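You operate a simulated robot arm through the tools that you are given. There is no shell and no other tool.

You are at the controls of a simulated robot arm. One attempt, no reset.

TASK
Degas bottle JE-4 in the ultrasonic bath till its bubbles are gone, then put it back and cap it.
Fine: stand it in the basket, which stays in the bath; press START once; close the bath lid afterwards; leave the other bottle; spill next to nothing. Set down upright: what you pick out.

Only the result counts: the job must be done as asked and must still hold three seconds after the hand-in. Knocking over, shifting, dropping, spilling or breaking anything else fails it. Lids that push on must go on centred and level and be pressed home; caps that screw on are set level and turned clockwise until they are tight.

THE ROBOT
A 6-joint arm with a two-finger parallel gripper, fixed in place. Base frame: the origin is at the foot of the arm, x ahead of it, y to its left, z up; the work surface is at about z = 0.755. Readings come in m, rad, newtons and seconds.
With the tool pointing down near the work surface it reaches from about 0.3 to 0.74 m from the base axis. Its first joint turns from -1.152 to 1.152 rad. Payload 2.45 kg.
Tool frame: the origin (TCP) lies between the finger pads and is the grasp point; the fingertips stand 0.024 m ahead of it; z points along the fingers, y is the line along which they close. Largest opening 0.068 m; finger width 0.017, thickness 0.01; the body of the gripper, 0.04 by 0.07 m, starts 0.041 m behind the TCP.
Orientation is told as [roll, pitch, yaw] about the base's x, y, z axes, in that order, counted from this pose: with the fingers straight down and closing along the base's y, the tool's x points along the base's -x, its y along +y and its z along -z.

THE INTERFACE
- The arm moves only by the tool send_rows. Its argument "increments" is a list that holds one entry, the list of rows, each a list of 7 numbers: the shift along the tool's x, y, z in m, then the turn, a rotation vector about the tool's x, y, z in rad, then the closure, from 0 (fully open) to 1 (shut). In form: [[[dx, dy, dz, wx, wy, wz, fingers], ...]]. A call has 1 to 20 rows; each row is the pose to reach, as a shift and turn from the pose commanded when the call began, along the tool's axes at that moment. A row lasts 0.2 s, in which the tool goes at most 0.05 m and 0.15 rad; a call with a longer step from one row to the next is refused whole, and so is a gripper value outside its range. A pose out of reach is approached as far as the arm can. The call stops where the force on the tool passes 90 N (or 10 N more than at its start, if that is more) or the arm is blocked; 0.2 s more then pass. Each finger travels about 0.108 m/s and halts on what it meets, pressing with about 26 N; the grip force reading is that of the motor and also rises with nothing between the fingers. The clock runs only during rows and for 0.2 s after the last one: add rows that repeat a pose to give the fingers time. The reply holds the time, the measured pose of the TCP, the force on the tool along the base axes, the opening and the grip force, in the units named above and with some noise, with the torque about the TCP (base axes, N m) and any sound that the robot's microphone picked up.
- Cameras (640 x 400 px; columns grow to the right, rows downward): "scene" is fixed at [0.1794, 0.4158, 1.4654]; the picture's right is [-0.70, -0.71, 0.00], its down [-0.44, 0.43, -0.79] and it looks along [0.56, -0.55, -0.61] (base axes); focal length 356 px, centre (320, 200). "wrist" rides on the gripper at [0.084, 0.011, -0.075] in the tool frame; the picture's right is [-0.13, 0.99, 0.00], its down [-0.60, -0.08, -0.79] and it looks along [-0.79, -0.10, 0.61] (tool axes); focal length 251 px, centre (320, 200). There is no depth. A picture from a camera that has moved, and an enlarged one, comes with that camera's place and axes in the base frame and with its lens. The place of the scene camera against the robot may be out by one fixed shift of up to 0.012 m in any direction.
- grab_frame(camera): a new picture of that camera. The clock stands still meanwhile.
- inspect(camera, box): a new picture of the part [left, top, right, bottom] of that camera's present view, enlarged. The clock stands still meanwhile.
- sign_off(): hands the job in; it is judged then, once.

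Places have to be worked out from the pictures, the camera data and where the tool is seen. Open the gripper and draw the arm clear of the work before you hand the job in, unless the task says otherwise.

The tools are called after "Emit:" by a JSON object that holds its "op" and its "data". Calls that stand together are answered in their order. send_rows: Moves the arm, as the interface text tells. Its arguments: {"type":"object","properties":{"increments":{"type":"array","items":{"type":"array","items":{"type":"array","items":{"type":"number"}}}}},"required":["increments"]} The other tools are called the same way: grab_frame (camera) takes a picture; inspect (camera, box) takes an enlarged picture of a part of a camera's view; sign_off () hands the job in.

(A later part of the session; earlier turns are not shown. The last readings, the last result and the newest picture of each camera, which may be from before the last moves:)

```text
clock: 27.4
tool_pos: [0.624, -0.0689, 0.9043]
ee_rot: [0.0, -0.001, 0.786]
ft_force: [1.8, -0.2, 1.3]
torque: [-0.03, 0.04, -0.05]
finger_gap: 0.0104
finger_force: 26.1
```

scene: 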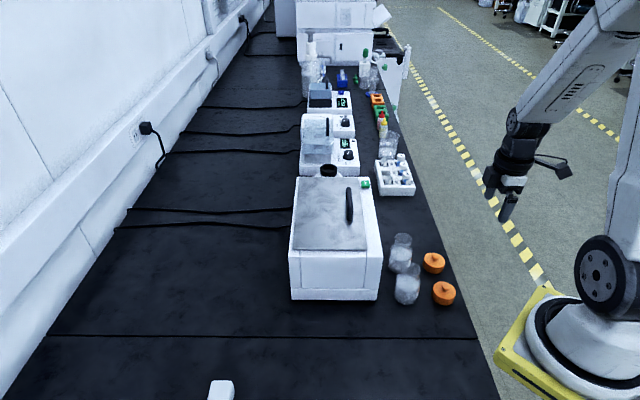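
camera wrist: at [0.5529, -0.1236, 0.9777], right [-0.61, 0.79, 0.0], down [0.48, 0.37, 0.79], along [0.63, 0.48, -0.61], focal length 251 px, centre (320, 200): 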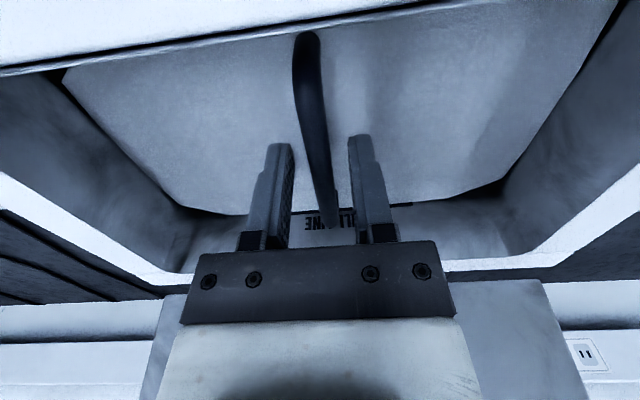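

Gripped (10.4 mm bar). Lifting 12 mm slowly to feel the weight and check it is only the plate.

Emit:
{"op": "send_rows", "data": {"increments": [[[0, 0, -0.004, 0, 0, 0, 1], [0, 0, -0.008, 0, 0, 0, 1], [0, 0, -0.012, 0, 0, 0, 1], [0, 0, -0.012, 0, 0, 0, 1]]]}}

Emit:
{"op": "inspect", "data": {"camera": "scene", "box": [310, 160, 390, 260]}}

```text
clock: 28.4
tool_pos: [0.626, -0.0688, 0.9164]
ee_rot: [0.001, -0.002, 0.785]
ft_force: [0.4, 0.0, -1.4]
torque: [0.0, -0.01, 0.0]
finger_gap: 0.0103
finger_force: 26.1
```

```text
4.00 times, centred on (350, 210) of scene
camera zoom: at [0.1794, 0.4157, 1.4654], right [-0.7, -0.71, 0.0], down [-0.44, 0.43, -0.79], along [0.56, -0.55, -0.61], focal length 1425 px, centre (200, 160)
```

zoom: 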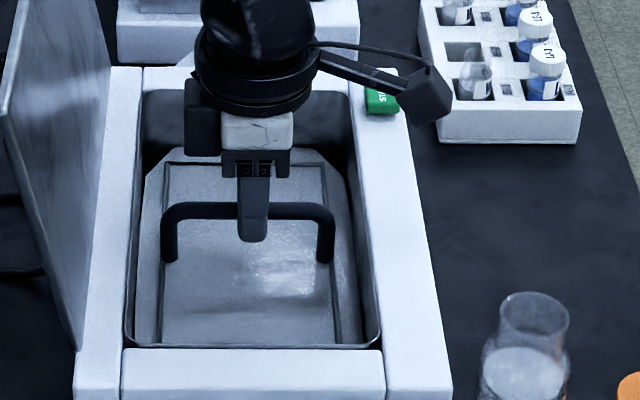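

A smaller rectangular cover is rising out of an octagonal frame that stays put — only ~1–2 N of weight. Lifting further, straight up.

Emit:
{"op": "send_rows", "data": {"increments": [[[0, 0, -0.02, 0, 0, 0, 1], [0, 0, -0.04, 0, 0, 0, 1], [0, 0, -0.06, 0, 0, 0, 1], [0, 0, -0.08, 0, 0, 0, 1], [0, 0, -0.1, 0, 0, 0, 1]]]}}

Emit:
{"op": "inspect", "data": {"camera": "scene", "box": [290, 120, 410, 270]}}

```text
clock: 29.6
tool_pos: [0.6252, -0.0704, 1.0159]
ee_rot: [0.001, 0.0, 0.786]
ft_force: [-0.6, -0.3, -3.1]
torque: [-0.02, -0.02, -0.02]
finger_gap: 0.0104
finger_force: 25.7
```

```text
2.67 times, centred on (350, 195) of scene
camera zoom: at [0.1794, 0.4157, 1.4654], right [-0.7, -0.71, 0.0], down [-0.44, 0.43, -0.79], along [0.56, -0.55, -0.61], focal length 950 px, centre (240, 213)
```

zoom: 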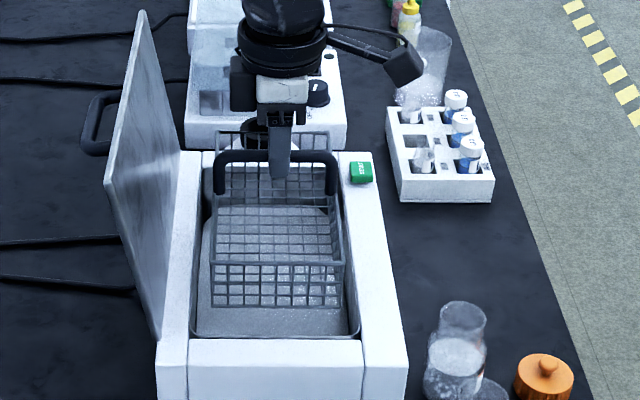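

That is the wire basket itself – the "plate" was the water surface. The basket must stay in the bath, so I lower it straight back down to exactly where it was.

Emit:
{"op": "send_rows", "data": {"increments": [[[0, 0, 0.015, 0, 0, 0, 1], [0, 0, 0.03, 0, 0, 0, 1], [0, 0, 0.045, 0, 0, 0, 1], [0, 0, 0.06, 0, 0, 0, 1], [0, 0, 0.075, 0, 0, 0, 1], [0, 0, 0.087, 0, 0, 0, 1], [0, 0, 0.096, 0, 0, 0, 1], [0, 0, 0.103, 0, 0, 0, 1], [0, 0, 0.108, 0, 0, 0, 1], [0, 0, 0.108, 0, 0, 0, 1]]]}}

Emit:
{"op": "inspect", "data": {"camera": "scene", "box": [300, 150, 400, 260]}}

```text
clock: 31.8
tool_pos: [0.6243, -0.0692, 0.9076]
ee_rot: [0.001, 0.0, 0.786]
ft_force: [-0.3, 0.4, -2.3]
torque: [0.0, -0.04, 0.02]
finger_gap: 0.0104
finger_force: 25.2
```

```text
3.64 times, centred on (350, 205) of scene
camera zoom: at [0.1794, 0.4157, 1.4654], right [-0.7, -0.71, 0.0], down [-0.44, 0.43, -0.79], along [0.56, -0.55, -0.61], focal length 1295 px, centre (211, 182)
```

zoom: 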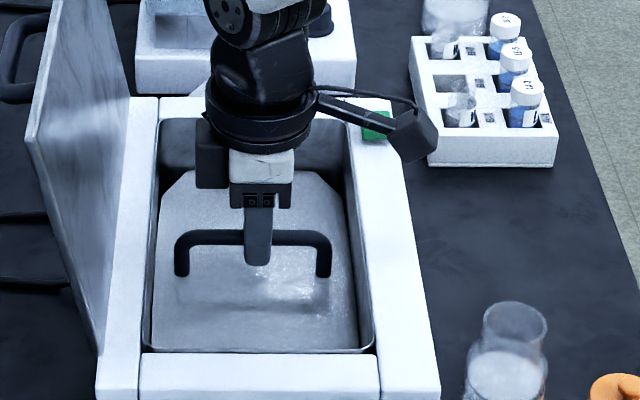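

The basket is nearly home. Lowering the last 4–5 mm until it touches the tank floor.

Emit:
{"op": "send_rows", "data": {"increments": [[[0, 0, 0.002, 0, 0, 0, 1], [0, 0, 0.004, 0, 0, 0, 1], [0, 0, 0.005, 0, 0, 0, 1], [0, 0, 0.005, 0, 0, 0, 1]]]}}

```text
clock: 32.8
tool_pos: [0.6255, -0.0696, 0.9034]
ee_rot: [-0.002, -0.002, 0.784]
ft_force: [-5.8, 3.7, 17.3]
torque: [-0.27, 0.44, -0.02]
finger_gap: 0.0102
finger_force: 26.1
```

The basket rests on the floor (17 N contact). Releasing and rising.

Emit:
{"op": "send_rows", "data": {"increments": [[[0, 0, 0, 0, 0, 0, 0.8], [0, 0, 0, 0, 0, 0, 0.55], [0, 0, 0, 0, 0, 0, 0.5]]]}}

Emit:
{"op": "send_rows", "data": {"increments": [[[0, 0, -0.03, 0, 0, 0, 0.5], [0, 0, -0.07, 0, 0, 0, 0.5], [0, 0, -0.11, 0, 0, 0, 0.5], [0, 0, -0.15, 0, 0, 0, 0.3], [0, 0, -0.19, 0, 0, 0, 0]]]}}

Emit:
{"op": "inspect", "data": {"camera": "scene", "box": [300, 150, 400, 260]}}

Emit:
{"op": "grab_frame", "data": {"camera": "wrist"}}

```text
clock: 33.6
tool_pos: [0.6244, -0.0687, 0.9027]
ee_rot: [0.0, 0.0, 0.787]
ft_force: [0.4, -0.2, 0.6]
torque: [0.03, 0.0, 0.04]
finger_gap: 0.0341
finger_force: 0.2
```

```text
clock: 34.8
tool_pos: [0.6241, -0.0696, 1.0917]
ee_rot: [0.0, 0.0, 0.784]
ft_force: [-0.5, 0.3, -0.2]
torque: [-0.02, 0.01, -0.01]
finger_gap: 0.068
finger_force: 0.0
```

```text
3.64 times, centred on (350, 205) of scene
camera zoom: at [0.1794, 0.4158, 1.4654], right [-0.7, -0.71, 0.0], down [-0.44, 0.43, -0.79], along [0.56, -0.55, -0.61], focal length 1295 px, centre (211, 182)
```

zoom: 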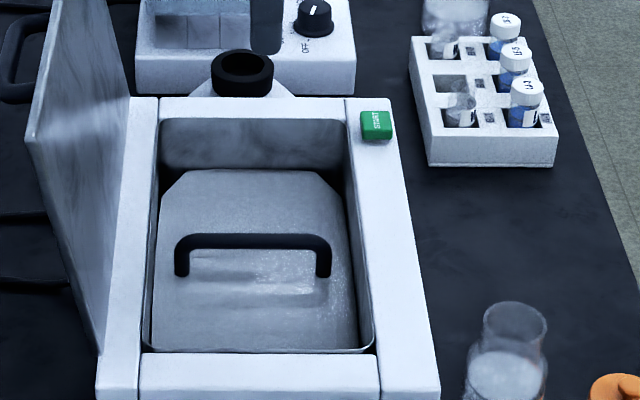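

```text
taken
camera wrist: at [0.5568, -0.1207, 1.1653], right [-0.61, 0.79, 0.0], down [0.48, 0.37, 0.79], along [0.63, 0.48, -0.61], focal length 251 px, centre (320, 200)
```

wrist: 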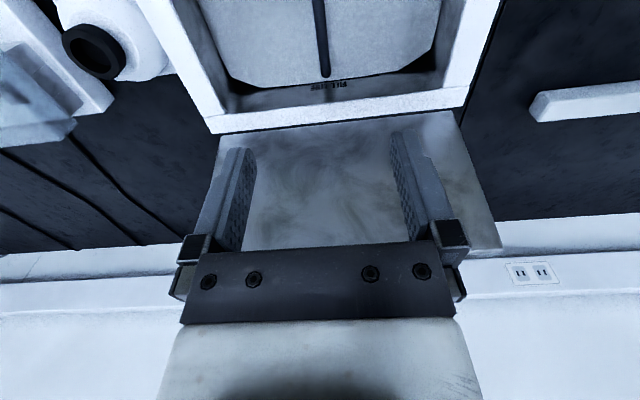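

The basket is back in the same spot. Now I'll go to bottle JE-4 with yaw −45° (so the fingers close across p, clear of the neighbour bottle and later clear of the basket handle), hovering above it.

Emit:
{"op": "send_rows", "data": {"increments": [[[0.0155, 0.0026, 0.004, 0, 0, 0.1427, 0], [0.031, 0.0053, 0.008, 0, 0, 0.2855, 0], [0.0465, 0.0079, 0.012, 0, 0, 0.4282, 0], [0.062, 0.0105, 0.02, 0, 0, 0.571, 0], [0.0775, 0.0132, 0.03, 0, 0, 0.7137, 0], [0.0929, 0.0158, 0.04, 0, 0, 0.8565, 0], [0.1084, 0.0185, 0.05, 0, 0, 0.9992, 0], [0.1239, 0.0211, 0.06, 0, 0, 1.142, 0], [0.1394, 0.0237, 0.07, 0, 0, 1.2847, 0], [0.1549, 0.0264, 0.08, 0, 0, 1.4275, 0], [0.1704, 0.029, 0.09, 0, 0, 1.5702, 0], [0.1704, 0.029, 0.09, 0, 0, 1.5702, 0]]]}}

Emit:
{"op": "grab_frame", "data": {"camera": "wrist"}}

Emit:
{"op": "inspect", "data": {"camera": "scene", "box": [340, 170, 460, 310]}}

```text
clock: 37.4
tool_pos: [0.4829, -0.1704, 1.0027]
ee_rot: [0.0, 0.001, -0.788]
ft_force: [-0.8, -0.2, 0.2]
torque: [-0.03, 0.04, -0.02]
finger_gap: 0.0678
finger_force: 0.1
```

```text
taken
camera wrist: at [0.4313, -0.1019, 1.0766], right [0.79, 0.61, 0.0], down [0.37, -0.48, 0.79], along [0.48, -0.63, -0.61], focal length 251 px, centre (320, 200)
```

wrist: 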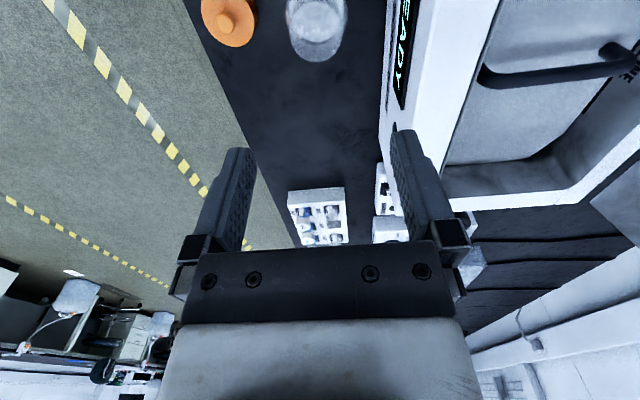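

```text
2.86 times, centred on (400, 240) of scene
camera zoom: at [0.1794, 0.4157, 1.4654], right [-0.7, -0.71, 0.0], down [-0.44, 0.43, -0.79], along [0.56, -0.55, -0.61], focal length 1018 px, centre (91, 86)
```

zoom: 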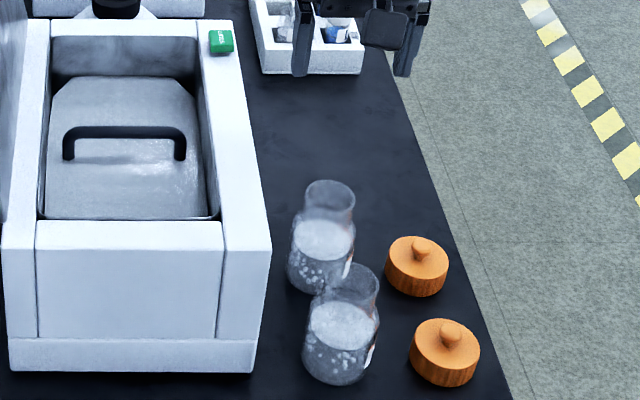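

Bottle JE-4 is seen ahead between the fingers; descending to z≈0.905 (tips just above its rim) to align.

Emit:
{"op": "send_rows", "data": {"increments": [[[0, -0.001, 0.035, 0, 0, 0, 0], [0, -0.002, 0.07, 0, 0, 0, 0], [0, -0.003, 0.095, 0, 0, 0, 0], [0, -0.003, 0.095, 0, 0, 0, 0]]]}}

Emit:
{"op": "grab_frame", "data": {"camera": "wrist"}}

Emit:
{"op": "inspect", "data": {"camera": "scene", "box": [350, 190, 450, 300]}}

```text
clock: 38.4
tool_pos: [0.4799, -0.172, 0.9071]
ee_rot: [-0.001, 0.0, -0.785]
ft_force: [-0.1, 0.5, 0.0]
torque: [-0.01, 0.01, 0.0]
finger_gap: 0.068
finger_force: 0.2
```

```text
taken
camera wrist: at [0.4281, -0.1049, 0.9817], right [0.79, 0.61, 0.0], down [0.37, -0.48, 0.79], along [0.48, -0.63, -0.61], focal length 251 px, centre (320, 200)
```

wrist: 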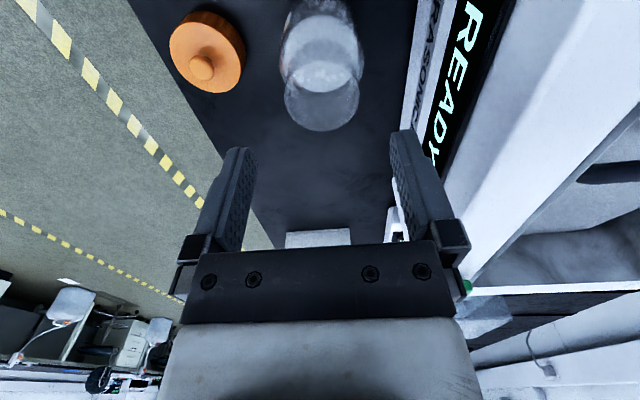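

```text
3.64 times, centred on (400, 245) of scene
camera zoom: at [0.1794, 0.4157, 1.4654], right [-0.7, -0.71, 0.0], down [-0.44, 0.43, -0.79], along [0.56, -0.55, -0.61], focal length 1295 px, centre (29, 36)
```

zoom: 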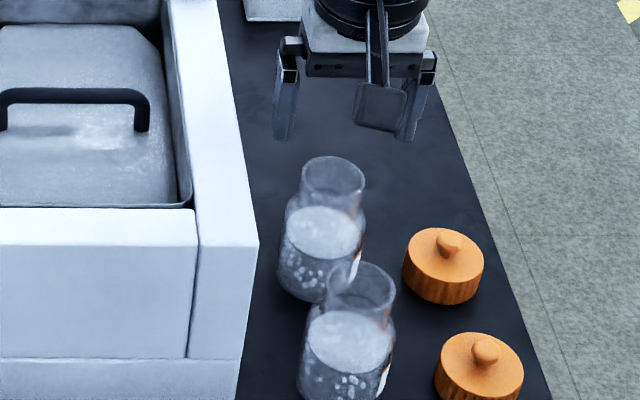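

Emit:
{"op": "inspect", "data": {"camera": "wrist", "box": [240, 0, 420, 160]}}

```text
2.50 times, centred on (330, 80) of wrist
camera zoom: at [0.4281, -0.1049, 0.9817], right [0.79, 0.61, 0.0], down [0.37, -0.48, 0.79], along [0.48, -0.63, -0.61], focal length 629 px, centre (295, 500)
```

zoom: 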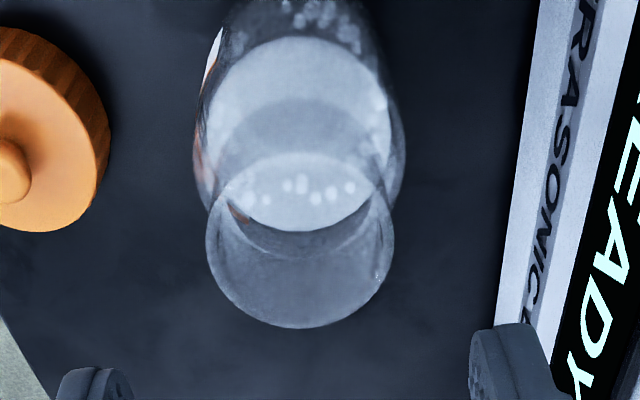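

The rim (Ø40 mm) is offset from the tool by about +11 mm along tool x and +2.5 mm along tool y. I'll shift, descend to neck height (z≈0.859), and check before closing.

Emit:
{"op": "send_rows", "data": {"increments": [[[0.005, 0.0015, 0, 0, 0, 0, 0], [0.01, 0.0025, 0.01, 0, 0, 0, 0], [0.01, 0.0025, 0.025, 0, 0, 0, 0], [0.01, 0.0025, 0.04, 0, 0, 0, 0.1], [0.01, 0.0025, 0.048, 0, 0, 0, 0.2], [0.01, 0.0025, 0.048, 0, 0, 0, 0.2]]]}}

Emit:
{"op": "grab_frame", "data": {"camera": "wrist"}}

Emit:
{"op": "inspect", "data": {"camera": "scene", "box": [350, 190, 450, 300]}}

```text
clock: 39.8
tool_pos: [0.4763, -0.1644, 0.859]
ee_rot: [0.001, 0.001, -0.785]
ft_force: [0.2, 0.1, -0.6]
torque: [-0.01, -0.01, 0.02]
finger_gap: 0.0543
finger_force: 0.0
```

```text
taken
camera wrist: at [0.4233, -0.0952, 0.9332], right [0.79, 0.61, 0.0], down [0.37, -0.48, 0.79], along [0.48, -0.63, -0.61], focal length 251 px, centre (320, 200)
```

wrist: 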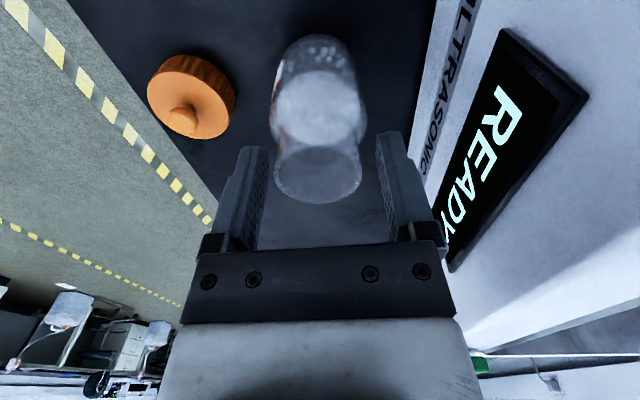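

```text
3.64 times, centred on (400, 245) of scene
camera zoom: at [0.1794, 0.4158, 1.4654], right [-0.7, -0.71, 0.0], down [-0.44, 0.43, -0.79], along [0.56, -0.55, -0.61], focal length 1295 px, centre (29, 36)
```

zoom: 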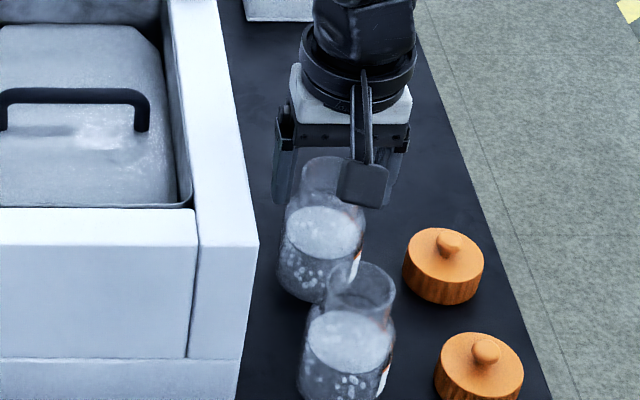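

Emit:
{"op": "inspect", "data": {"camera": "wrist", "box": [230, 100, 420, 250]}}

```text
2.67 times, centred on (325, 175) of wrist
camera zoom: at [0.4233, -0.0952, 0.9332], right [0.79, 0.61, 0.0], down [0.37, -0.48, 0.79], along [0.48, -0.63, -0.61], focal length 670 px, centre (307, 267)
```

zoom: 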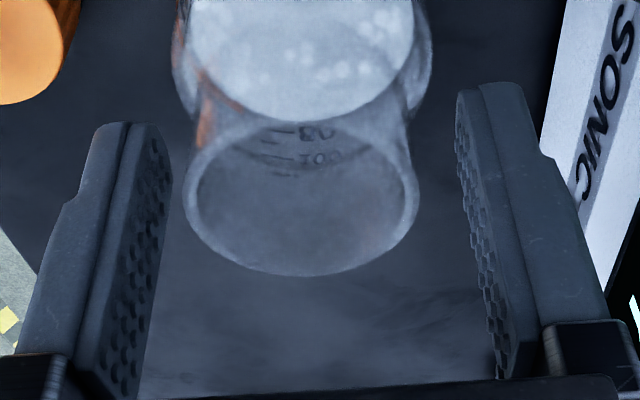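

The neck is centred within ~1 mm and its rim is ~5 mm below the TCP. Closing on the neck gently.

Emit:
{"op": "send_rows", "data": {"increments": [[[0.001, -0.001, 0.002, 0, 0, 0, 0.2], [0.001, -0.001, 0.002, 0, 0, 0, 0.3], [0.001, -0.001, 0.002, 0, 0, 0, 0.38], [0.001, -0.001, 0.002, 0, 0, 0, 0.5], [0.001, -0.001, 0.002, 0, 0, 0, 0.6], [0.001, -0.001, 0.002, 0, 0, 0, 0.6]]]}}

Emit:
{"op": "grab_frame", "data": {"camera": "wrist"}}

```text
clock: 41.2
tool_pos: [0.4747, -0.1628, 0.8573]
ee_rot: [0.002, -0.001, -0.785]
ft_force: [0.2, 0.0, -0.6]
torque: [0.03, 0.02, 0.04]
finger_gap: 0.0414
finger_force: 25.6
```

```text
taken
camera wrist: at [0.4219, -0.0952, 0.9313], right [0.79, 0.61, 0.0], down [0.37, -0.48, 0.79], along [0.48, -0.63, -0.61], focal length 251 px, centre (320, 200)
```

wrist: 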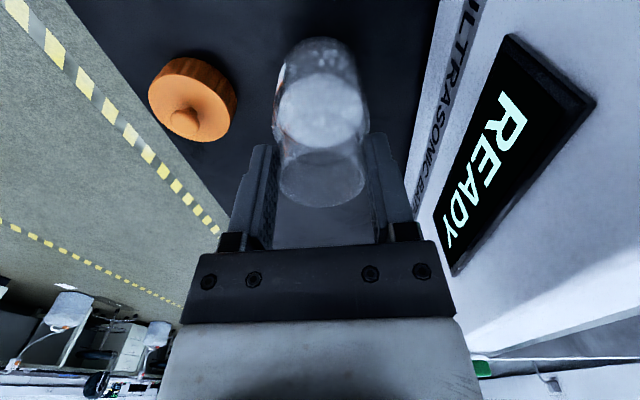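

The neck is held (41 mm). Lifting straight up slowly by 19 cm to clear the bath rim.

Emit:
{"op": "send_rows", "data": {"increments": [[[0, 0, -0.003, 0, 0, 0, 0.7], [0, 0, -0.009, 0, 0, 0, 0.7], [0, 0, -0.018, 0, 0, 0, 0.7], [0, 0, -0.03, 0, 0, 0, 0.7], [0, 0, -0.045, 0, 0, 0, 0.7], [0, 0, -0.062, 0, 0, 0, 0.7], [0, 0, -0.08, 0, 0, 0, 0.7], [0, 0, -0.098, 0, 0, 0, 0.7], [0, 0, -0.116, 0, 0, 0, 0.7], [0, 0, -0.134, 0, 0, 0, 0.7], [0, 0, -0.15, 0, 0, 0, 0.7], [0, 0, -0.164, 0, 0, 0, 0.7], [0, 0, -0.176, 0, 0, 0, 0.7], [0, 0, -0.184, 0, 0, 0, 0.7], [0, 0, -0.188, 0, 0, 0, 0.7], [0, 0, -0.19, 0, 0, 0, 0.7]]]}}

Emit:
{"op": "inspect", "data": {"camera": "scene", "box": [300, 100, 460, 310]}}

Emit:
{"op": "grab_frame", "data": {"camera": "wrist"}}

```text
clock: 44.6
tool_pos: [0.4741, -0.1637, 1.0478]
ee_rot: [-0.002, 0.0, -0.787]
ft_force: [0.0, -0.7, -1.4]
torque: [0.03, -0.02, 0.02]
finger_gap: 0.0413
finger_force: 25.6
```

```text
1.90 times, centred on (380, 205) of scene
camera zoom: at [0.1794, 0.4157, 1.4654], right [-0.7, -0.71, 0.0], down [-0.44, 0.43, -0.79], along [0.56, -0.55, -0.61], focal length 678 px, centre (206, 190)
```

zoom: 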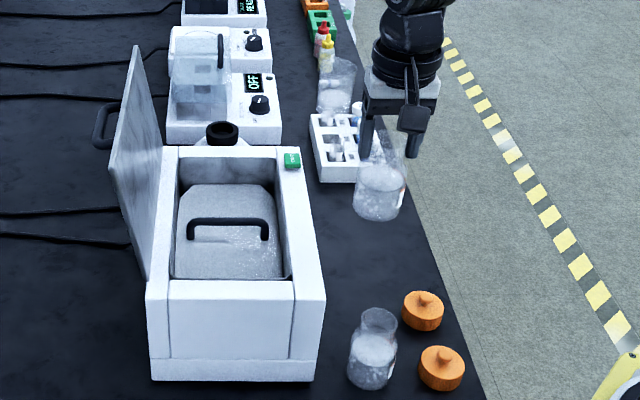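

```text
taken
camera wrist: at [0.4225, -0.095, 1.1217], right [0.79, 0.61, 0.0], down [0.37, -0.48, 0.79], along [0.48, -0.63, -0.61], focal length 251 px, centre (320, 200)
```

wrist: 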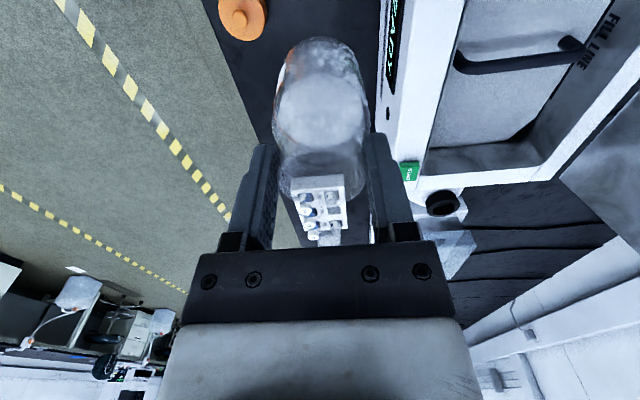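

Bottle held with its liquid level. Carrying it over the near half of the basket (target about (0.590,-0.036)), moving gently.

Emit:
{"op": "send_rows", "data": {"increments": [[[0.0001, 0.003, 0, 0, 0, 0, 0.7], [0.0004, 0.009, 0, 0, 0, 0, 0.7], [0.0008, 0.018, 0, 0, 0, 0, 0.7], [0.0014, 0.03, 0, 0, 0, 0, 0.7], [0.002, 0.044, 0, 0, 0, 0, 0.7], [0.0027, 0.059, 0, 0, 0, 0, 0.7], [0.0034, 0.074, 0, 0, 0, 0, 0.7], [0.0041, 0.089, 0, 0, 0, 0, 0.7], [0.0048, 0.104, 0, 0, 0, 0, 0.7], [0.0055, 0.119, 0, 0, 0, 0, 0.7], [0.0061, 0.133, 0, 0, 0, 0, 0.7], [0.0067, 0.146, 0, 0, 0, 0, 0.7], [0.0072, 0.157, 0, 0, 0, 0, 0.7], [0.0076, 0.165, 0, 0, 0, 0, 0.7], [0.0078, 0.17, 0, 0, 0, 0, 0.7], [0.0079, 0.1725, 0, 0, 0, 0, 0.7], [0.0079, 0.1725, 0, 0, 0, 0, 0.7]]]}}

Emit:
{"op": "inspect", "data": {"camera": "scene", "box": [290, 130, 410, 280]}}

Emit:
{"op": "grab_frame", "data": {"camera": "wrist"}}

```text
clock: 48.2
tool_pos: [0.5917, -0.0365, 1.0475]
ee_rot: [0.0, 0.001, -0.784]
ft_force: [-0.1, 1.2, -1.2]
torque: [-0.02, 0.0, 0.0]
finger_gap: 0.0413
finger_force: 26.4
```

```text
2.67 times, centred on (350, 205) of scene
camera zoom: at [0.1794, 0.4158, 1.4654], right [-0.7, -0.71, 0.0], down [-0.44, 0.43, -0.79], along [0.56, -0.55, -0.61], focal length 950 px, centre (240, 187)
```

zoom: 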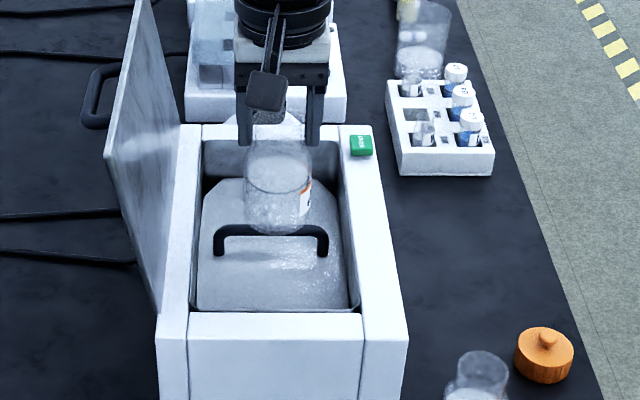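

```text
taken
camera wrist: at [0.5389, 0.0322, 1.1214], right [0.79, 0.61, 0.0], down [0.37, -0.48, 0.79], along [0.48, -0.63, -0.61], focal length 251 px, centre (320, 200)
```

wrist: 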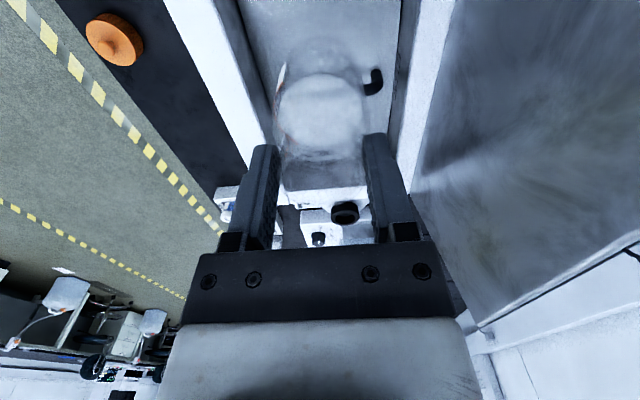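

The bottle is ~46 mm on the near side of the basket handle, ~4 mm robot-side of centre; I'll correct 3 mm and lower it gently to just above the basket floor.

Emit:
{"op": "send_rows", "data": {"increments": [[[0, 0.001, 0.003, 0, 0, 0, 0.7], [0, 0.002, 0.009, 0, 0, 0, 0.7], [0, 0.003, 0.017, 0, 0, 0, 0.7], [0, 0.003, 0.027, 0, 0, 0, 0.7], [0, 0.003, 0.038, 0, 0, 0, 0.7], [0, 0.003, 0.049, 0, 0, 0, 0.7], [0, 0.003, 0.06, 0, 0, 0, 0.7], [0, 0.003, 0.071, 0, 0, 0, 0.7], [0, 0.003, 0.082, 0, 0, 0, 0.7], [0, 0.003, 0.092, 0, 0, 0, 0.7], [0, 0.003, 0.101, 0, 0, 0, 0.7], [0, 0.003, 0.109, 0, 0, 0, 0.7], [0, 0.003, 0.115, 0, 0, 0, 0.7], [0, 0.003, 0.119, 0, 0, 0, 0.7], [0, 0.003, 0.12, 0, 0, 0, 0.7]]]}}

Emit:
{"op": "inspect", "data": {"camera": "scene", "box": [290, 130, 410, 280]}}

```text
clock: 51.4
tool_pos: [0.5927, -0.0334, 0.9275]
ee_rot: [0.0, -0.001, -0.787]
ft_force: [-0.2, 0.2, -2.1]
torque: [0.03, 0.03, 0.01]
finger_gap: 0.0413
finger_force: 26.2
```

```text
2.67 times, centred on (350, 205) of scene
camera zoom: at [0.1794, 0.4158, 1.4654], right [-0.7, -0.71, 0.0], down [-0.44, 0.43, -0.79], along [0.56, -0.55, -0.61], focal length 950 px, centre (240, 187)
```

zoom: 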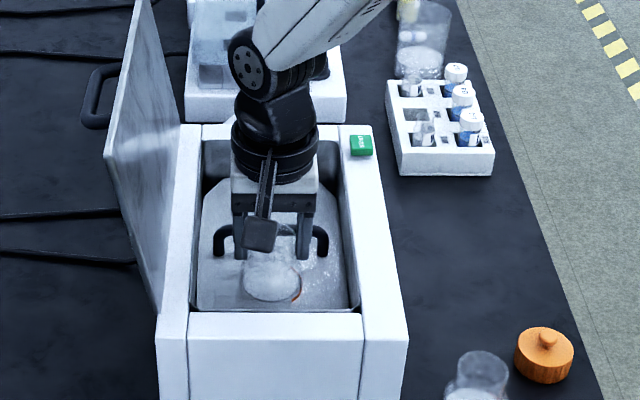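

Lowering in 1.5 mm steps until it touches the basket floor.

Emit:
{"op": "send_rows", "data": {"increments": [[[0, 0, 0.002, 0, 0, 0, 0.7], [0, 0, 0.004, 0, 0, 0, 0.7], [0, 0, 0.006, 0, 0, 0, 0.7], [0, 0, 0.008, 0, 0, 0, 0.7], [0, 0, 0.01, 0, 0, 0, 0.7], [0, 0, 0.012, 0, 0, 0, 0.7]]]}}

```text
clock: 52.8
tool_pos: [0.5944, -0.0333, 0.9145]
ee_rot: [-0.001, 0.0, -0.785]
ft_force: [-1.0, -0.5, -2.3]
torque: [-0.02, 0.03, 0.01]
finger_gap: 0.0412
finger_force: 26.4
```

Emit:
{"op": "send_rows", "data": {"increments": [[[0, 0, 0.0015, 0, 0, 0, 0.7], [0, 0, 0.003, 0, 0, 0, 0.7], [0, 0, 0.0045, 0, 0, 0, 0.7], [0, 0, 0.0045, 0, 0, 0, 0.7]]]}}

```text
clock: 53.8
tool_pos: [0.5936, -0.0334, 0.9111]
ee_rot: [-0.001, 0.0, -0.784]
ft_force: [-4.2, -1.4, 9.9]
torque: [-0.08, 0.36, -0.02]
finger_gap: 0.0413
finger_force: 25.9
```

Contact (≈10 N up) at TCP z≈0.911: the bottle stands on the basket floor. Releasing slowly.

Emit:
{"op": "send_rows", "data": {"increments": [[[0, 0, -0.001, 0, 0, 0, 0.5], [0, 0, -0.001, 0, 0, 0, 0.4], [0, 0, -0.001, 0, 0, 0, 0.3], [0, 0, -0.001, 0, 0, 0, 0.2], [0, 0, -0.001, 0, 0, 0, 0.15]]]}}

Emit:
{"op": "inspect", "data": {"camera": "scene", "box": [310, 170, 390, 270]}}

Emit:
{"op": "grab_frame", "data": {"camera": "wrist"}}

```text
clock: 55.0
tool_pos: [0.5942, -0.033, 0.9117]
ee_rot: [0.0, 0.001, -0.786]
ft_force: [0.4, 0.0, 0.3]
torque: [0.0, 0.02, -0.01]
finger_gap: 0.058
finger_force: 0.1
```

```text
4.00 times, centred on (350, 220) of scene
camera zoom: at [0.1794, 0.4158, 1.4654], right [-0.7, -0.71, 0.0], down [-0.44, 0.43, -0.79], along [0.56, -0.55, -0.61], focal length 1425 px, centre (200, 120)
```

zoom: 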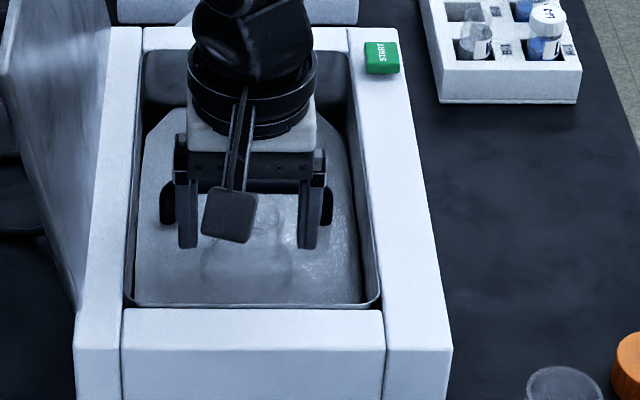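

```text
taken
camera wrist: at [0.5407, 0.0343, 0.9859], right [0.79, 0.61, 0.0], down [0.37, -0.48, 0.79], along [0.48, -0.63, -0.61], focal length 251 px, centre (320, 200)
```

wrist: 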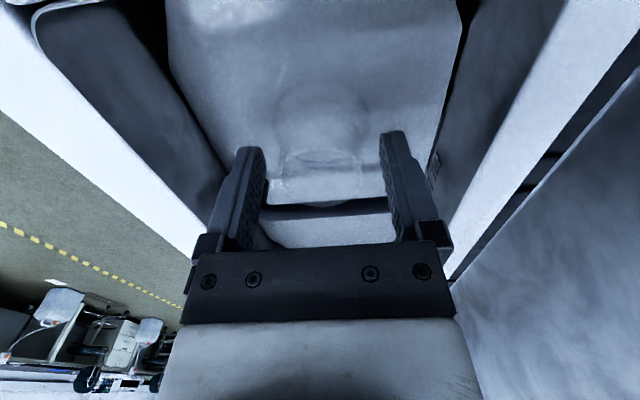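

Released, no forces. Rising straight up to inspect the bottle standing in the basket.

Emit:
{"op": "send_rows", "data": {"increments": [[[0, 0, -0.01, 0, 0, 0, 0.1], [0, 0, -0.03, 0, 0, 0, 0], [0, 0, -0.06, 0, 0, 0, 0], [0, 0, -0.1, 0, 0, 0, 0], [0, 0, -0.14, 0, 0, 0, 0], [0, 0, -0.14, 0, 0, 0, 0]]]}}

Emit:
{"op": "inspect", "data": {"camera": "scene", "box": [310, 170, 390, 270]}}

Emit:
{"op": "grab_frame", "data": {"camera": "wrist"}}

```text
clock: 56.4
tool_pos: [0.5924, -0.0343, 1.0522]
ee_rot: [-0.001, -0.001, -0.787]
ft_force: [0.2, 0.7, -0.3]
torque: [0.0, 0.04, 0.02]
finger_gap: 0.0679
finger_force: 0.0
```

```text
4.00 times, centred on (350, 220) of scene
camera zoom: at [0.1794, 0.4158, 1.4654], right [-0.7, -0.71, 0.0], down [-0.44, 0.43, -0.79], along [0.56, -0.55, -0.61], focal length 1425 px, centre (200, 120)
```

zoom: 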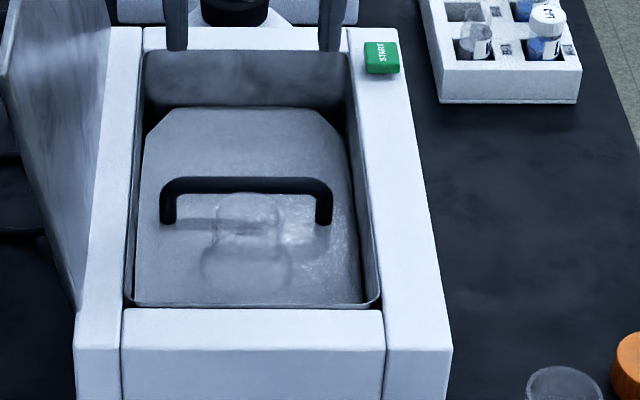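

```text
taken
camera wrist: at [0.5403, 0.0346, 1.1271], right [0.79, 0.61, 0.0], down [0.37, -0.48, 0.79], along [0.48, -0.63, -0.61], focal length 251 px, centre (320, 200)
```

wrist: 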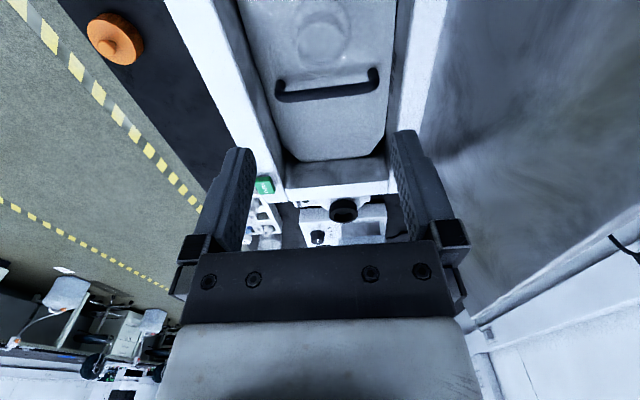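

The bottle stands upright in the near half of the basket. Now I'll close the fingers and hover over the START button, estimated at (0.634,-0.204,0.915).

Emit:
{"op": "send_rows", "data": {"increments": [[[-0.0299, -0.0181, 0, 0, 0, 0, 0.3], [-0.0598, -0.0362, 0, 0, 0, 0, 0.6], [-0.0896, -0.0544, 0, 0, 0, 0, 0.9], [-0.1195, -0.0725, 0, 0, 0, 0, 1], [-0.1494, -0.0906, 0, 0, 0, 0, 1], [-0.1494, -0.0906, 0.035, 0, 0, 0, 1], [-0.1494, -0.0906, 0.067, 0, 0, 0, 1], [-0.1494, -0.0906, 0.067, 0, 0, 0, 1]]]}}

Emit:
{"op": "grab_frame", "data": {"camera": "wrist"}}

Emit:
{"op": "inspect", "data": {"camera": "scene", "box": [310, 120, 410, 230]}}

```text
clock: 58.2
tool_pos: [0.6371, -0.2035, 0.985]
ee_rot: [0.0, 0.0, -0.784]
ft_force: [-0.6, 0.1, -0.4]
torque: [0.01, 0.0, 0.0]
finger_gap: 0.0
finger_force: 23.8
```

```text
taken
camera wrist: at [0.5836, -0.136, 1.0595], right [0.79, 0.61, 0.0], down [0.37, -0.48, 0.79], along [0.48, -0.63, -0.61], focal length 251 px, centre (320, 200)
```

wrist: 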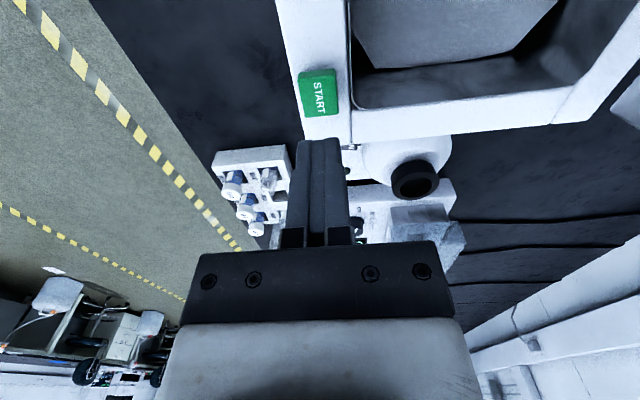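

```text
3.64 times, centred on (360, 175) of scene
camera zoom: at [0.1794, 0.4157, 1.4654], right [-0.7, -0.71, 0.0], down [-0.44, 0.43, -0.79], along [0.56, -0.55, -0.61], focal length 1295 px, centre (174, 291)
```

zoom: 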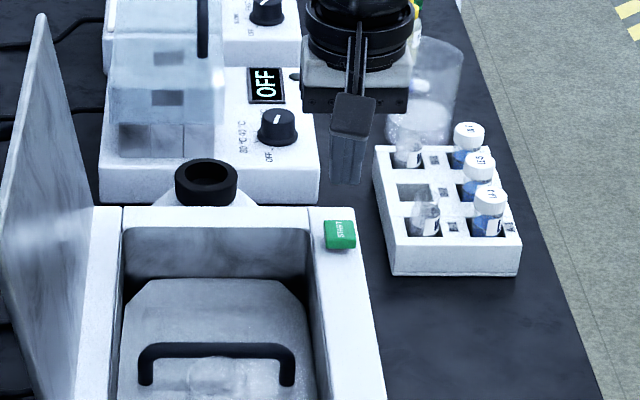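

The button lies within ~4 mm of the tool axis. Small shift, then descend to just above it.

Emit:
{"op": "send_rows", "data": {"increments": [[[0.003, 0, 0.012, 0, 0, 0, 1], [0.003, 0, 0.024, 0, 0, 0, 1], [0.003, 0, 0.034, 0, 0, 0, 1], [0.003, 0, 0.04, 0, 0, 0, 1], [0.003, 0, 0.04, 0, 0, 0, 1]]]}}

Emit:
{"op": "grab_frame", "data": {"camera": "wrist"}}

Emit:
{"op": "inspect", "data": {"camera": "scene", "box": [330, 150, 390, 210]}}

```text
clock: 59.4
tool_pos: [0.6329, -0.2011, 0.9463]
ee_rot: [0.001, -0.001, -0.787]
ft_force: [-0.7, -0.2, -0.2]
torque: [0.03, 0.02, 0.02]
finger_gap: 0.0002
finger_force: 23.3
```

```text
taken
camera wrist: at [0.5798, -0.1329, 1.0202], right [0.79, 0.61, 0.0], down [0.37, -0.48, 0.79], along [0.48, -0.63, -0.61], focal length 251 px, centre (320, 200)
```

wrist: 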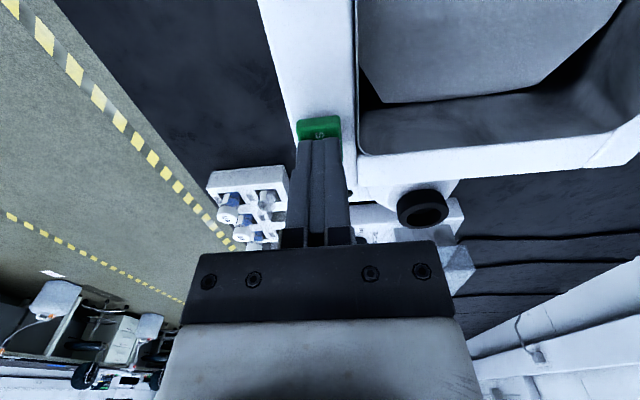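

```text
6.67 times, centred on (360, 180) of scene
camera zoom: at [0.1794, 0.4158, 1.4654], right [-0.7, -0.71, 0.0], down [-0.44, 0.43, -0.79], along [0.56, -0.55, -0.61], focal length 2374 px, centre (53, 333)
```

zoom: 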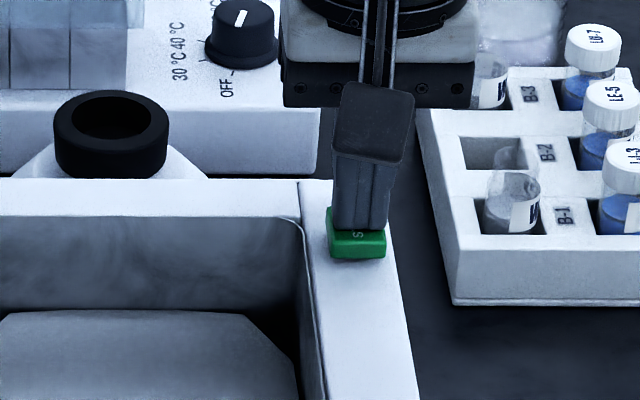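

The fingertips are over the button. Pressing down slowly in 1 mm steps while watching the force.

Emit:
{"op": "send_rows", "data": {"increments": [[[0.002, 0, 0.003, 0, 0, 0, 1], [0.002, 0, 0.005, 0, 0, 0, 1], [0.002, 0, 0.007, 0, 0, 0, 1]]]}}

```text
clock: 60.2
tool_pos: [0.6326, -0.2003, 0.9422]
ee_rot: [0.003, -0.005, -0.785]
ft_force: [-6.8, -0.3, 28.6]
torque: [0.03, 0.21, 0.03]
finger_gap: 0.0
finger_force: 23.5
heard: click
```

A click was heard — START pressed once. Lifting straight off.

Emit:
{"op": "send_rows", "data": {"increments": [[[0, 0, -0.006, 0, 0, 0, 1], [0, 0, -0.03, 0, 0, 0, 1], [0, 0, -0.07, 0, 0, 0, 1], [0, 0, -0.1, 0, 0, 0, 1]]]}}

Emit:
{"op": "grab_frame", "data": {"camera": "wrist"}}

Emit:
{"op": "inspect", "data": {"camera": "scene", "box": [300, 160, 400, 270]}}

```text
clock: 61.2
tool_pos: [0.6311, -0.1992, 1.0376]
ee_rot: [-0.001, 0.0, -0.784]
ft_force: [0.0, -0.2, 0.5]
torque: [-0.01, -0.02, 0.02]
finger_gap: 0.0004
finger_force: 23.8
```

```text
taken
camera wrist: at [0.5785, -0.132, 1.1115], right [0.79, 0.61, 0.0], down [0.37, -0.48, 0.79], along [0.48, -0.63, -0.61], focal length 251 px, centre (320, 200)
```

wrist: 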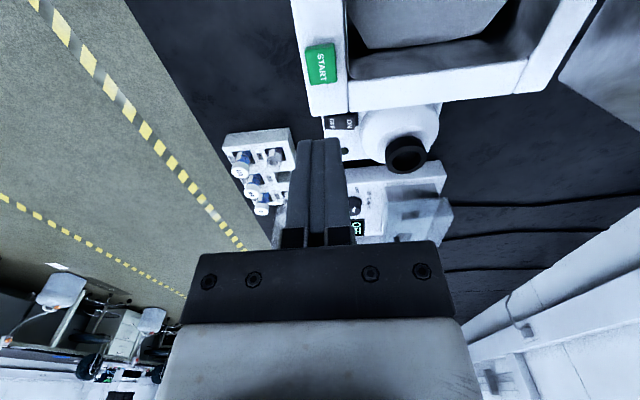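

```text
3.64 times, centred on (350, 215) of scene
camera zoom: at [0.1794, 0.4158, 1.4654], right [-0.7, -0.71, 0.0], down [-0.44, 0.43, -0.79], along [0.56, -0.55, -0.61], focal length 1295 px, centre (211, 146)
```

zoom: 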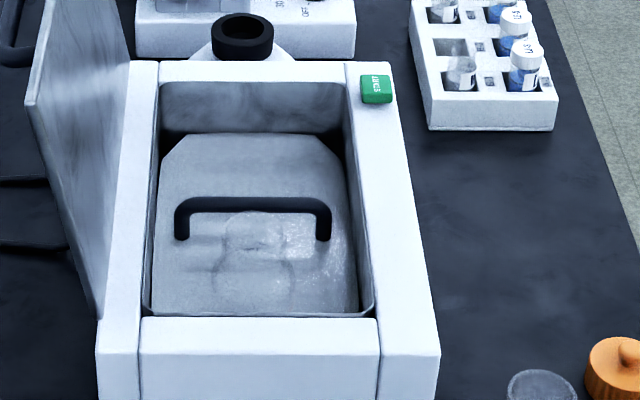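

Now moving to a view pose on the robot side to read the display.

Emit:
{"op": "send_rows", "data": {"increments": [[[0.0154, -0.0141, -0.01, 0, 0, -0.1427, 0.8], [0.0309, -0.0283, -0.02, 0, 0, -0.2855, 0.4], [0.0463, -0.0424, -0.03, 0, 0, -0.4282, 0], [0.0617, -0.0566, -0.04, 0, 0, -0.571, 0], [0.0771, -0.0707, -0.05, 0, 0, -0.7137, 0], [0.0926, -0.0849, -0.05, 0, 0, -0.8565, 0], [0.108, -0.099, -0.05, 0, 0, -0.9992, 0], [0.1234, -0.1132, -0.05, 0, 0, -1.142, 0], [0.1388, -0.1273, -0.05, 0, 0, -1.2847, 0], [0.1543, -0.1415, -0.05, 0, 0, -1.4275, 0], [0.1697, -0.1556, -0.05, 0, 0, -1.5702, 0], [0.1697, -0.1556, -0.05, 0, 0, -1.5702, 0]]]}}

Emit:
{"op": "grab_frame", "data": {"camera": "wrist"}}

```text
clock: 63.8
tool_pos: [0.4003, -0.1901, 1.0878]
ee_rot: [0.0, 0.001, 0.789]
ft_force: [0.0, 0.1, 0.4]
torque: [-0.05, 0.03, 0.0]
finger_gap: 0.0681
finger_force: 0.1
```

```text
taken
camera wrist: at [0.3323, -0.242, 1.1617], right [-0.61, 0.79, 0.0], down [0.48, 0.37, 0.79], along [0.63, 0.48, -0.61], focal length 251 px, centre (320, 200)
```

wrist: 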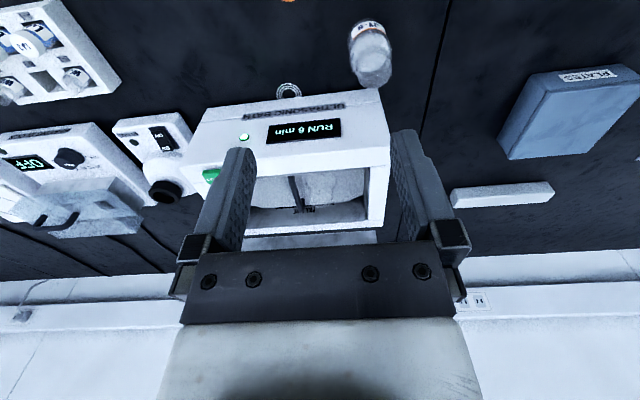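

The display says "RUN 6 min". There is something ring-like where JE-4 stood; zooming in on both.

Emit:
{"op": "inspect", "data": {"camera": "wrist", "box": [230, 70, 400, 220]}}

Emit:
{"op": "inspect", "data": {"camera": "scene", "box": [370, 210, 470, 310]}}

```text
2.67 times, centred on (315, 145) of wrist
camera zoom: at [0.3323, -0.242, 1.1617], right [-0.61, 0.79, 0.0], down [0.48, 0.37, 0.79], along [0.63, 0.48, -0.61], focal length 670 px, centre (333, 347)
```

zoom: 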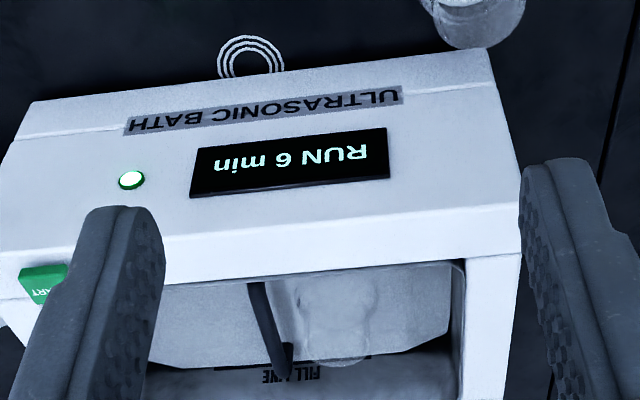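

```text
4.00 times, centred on (420, 260) of scene
camera zoom: at [0.1794, 0.4158, 1.4654], right [-0.7, -0.71, 0.0], down [-0.44, 0.43, -0.79], along [0.56, -0.55, -0.61], focal length 1425 px, centre (-80, -40)
```

zoom: 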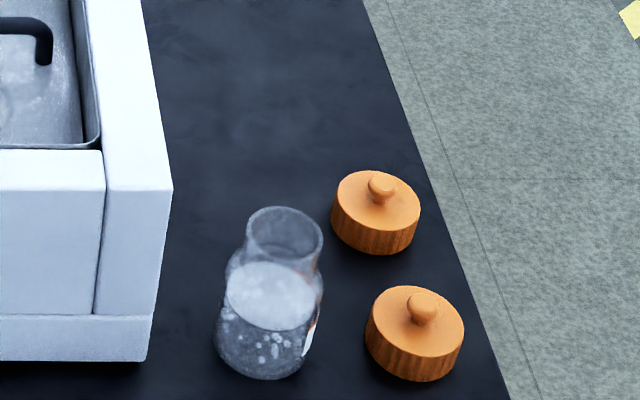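

The bath is running (green lamp lit). I'll wait 4 s and look at the display again, to see how fast it counts.

Emit:
{"op": "send_rows", "data": {"increments": [[[0, 0, 0, 0, 0, 0, 0], [0, 0, 0, 0, 0, 0, 0], [0, 0, 0, 0, 0, 0, 0], [0, 0, 0, 0, 0, 0, 0], [0, 0, 0, 0, 0, 0, 0], [0, 0, 0, 0, 0, 0, 0], [0, 0, 0, 0, 0, 0, 0], [0, 0, 0, 0, 0, 0, 0], [0, 0, 0, 0, 0, 0, 0], [0, 0, 0, 0, 0, 0, 0], [0, 0, 0, 0, 0, 0, 0], [0, 0, 0, 0, 0, 0, 0], [0, 0, 0, 0, 0, 0, 0], [0, 0, 0, 0, 0, 0, 0], [0, 0, 0, 0, 0, 0, 0], [0, 0, 0, 0, 0, 0, 0], [0, 0, 0, 0, 0, 0, 0], [0, 0, 0, 0, 0, 0, 0], [0, 0, 0, 0, 0, 0, 0], [0, 0, 0, 0, 0, 0, 0]]]}}

Emit:
{"op": "inspect", "data": {"camera": "wrist", "box": [230, 70, 400, 220]}}

```text
clock: 68.0
tool_pos: [0.3996, -0.1907, 1.088]
ee_rot: [0.0, 0.001, 0.784]
ft_force: [-0.2, 0.0, -1.0]
torque: [0.0, 0.01, 0.0]
finger_gap: 0.0677
finger_force: 0.0
```

```text
2.67 times, centred on (315, 145) of wrist
camera zoom: at [0.3325, -0.2419, 1.1617], right [-0.61, 0.79, 0.0], down [0.48, 0.37, 0.79], along [0.63, 0.48, -0.61], focal length 670 px, centre (333, 347)
```

zoom: 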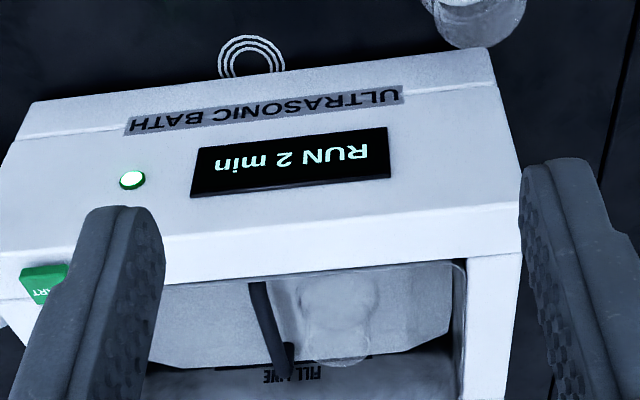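

The display counts a "minute" per second — 2 left. Waiting ~3.4 s more.

Emit:
{"op": "send_rows", "data": {"increments": [[[0, 0, 0, 0, 0, 0, 0], [0, 0, 0, 0, 0, 0, 0], [0, 0, 0, 0, 0, 0, 0], [0, 0, 0, 0, 0, 0, 0], [0, 0, 0, 0, 0, 0, 0], [0, 0, 0, 0, 0, 0, 0], [0, 0, 0, 0, 0, 0, 0], [0, 0, 0, 0, 0, 0, 0], [0, 0, 0, 0, 0, 0, 0], [0, 0, 0, 0, 0, 0, 0], [0, 0, 0, 0, 0, 0, 0], [0, 0, 0, 0, 0, 0, 0], [0, 0, 0, 0, 0, 0, 0], [0, 0, 0, 0, 0, 0, 0], [0, 0, 0, 0, 0, 0, 0], [0, 0, 0, 0, 0, 0, 0]]]}}

Emit:
{"op": "inspect", "data": {"camera": "wrist", "box": [230, 70, 400, 220]}}

Emit:
{"op": "inspect", "data": {"camera": "scene", "box": [310, 170, 390, 270]}}

```text
clock: 71.4
tool_pos: [0.4016, -0.1903, 1.0869]
ee_rot: [0.001, 0.0, 0.785]
ft_force: [-0.6, 1.1, 0.2]
torque: [-0.02, 0.03, -0.02]
finger_gap: 0.0679
finger_force: 0.0
```

```text
2.67 times, centred on (315, 145) of wrist
camera zoom: at [0.3325, -0.2419, 1.1617], right [-0.61, 0.79, 0.0], down [0.48, 0.37, 0.79], along [0.63, 0.48, -0.61], focal length 670 px, centre (333, 347)
```

zoom: 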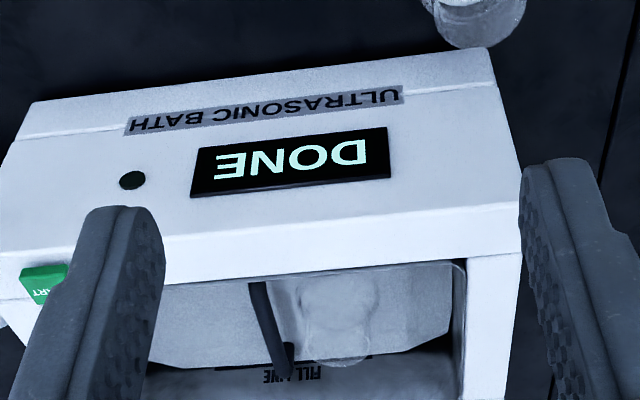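

```text
4.00 times, centred on (350, 220) of scene
camera zoom: at [0.1794, 0.4158, 1.4654], right [-0.7, -0.71, 0.0], down [-0.44, 0.43, -0.79], along [0.56, -0.55, -0.61], focal length 1425 px, centre (200, 120)
```

zoom: 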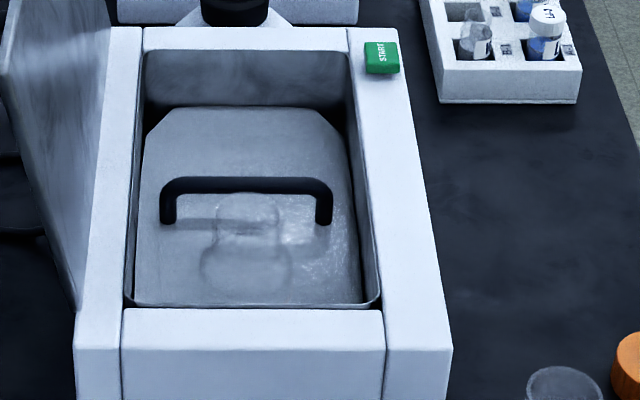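

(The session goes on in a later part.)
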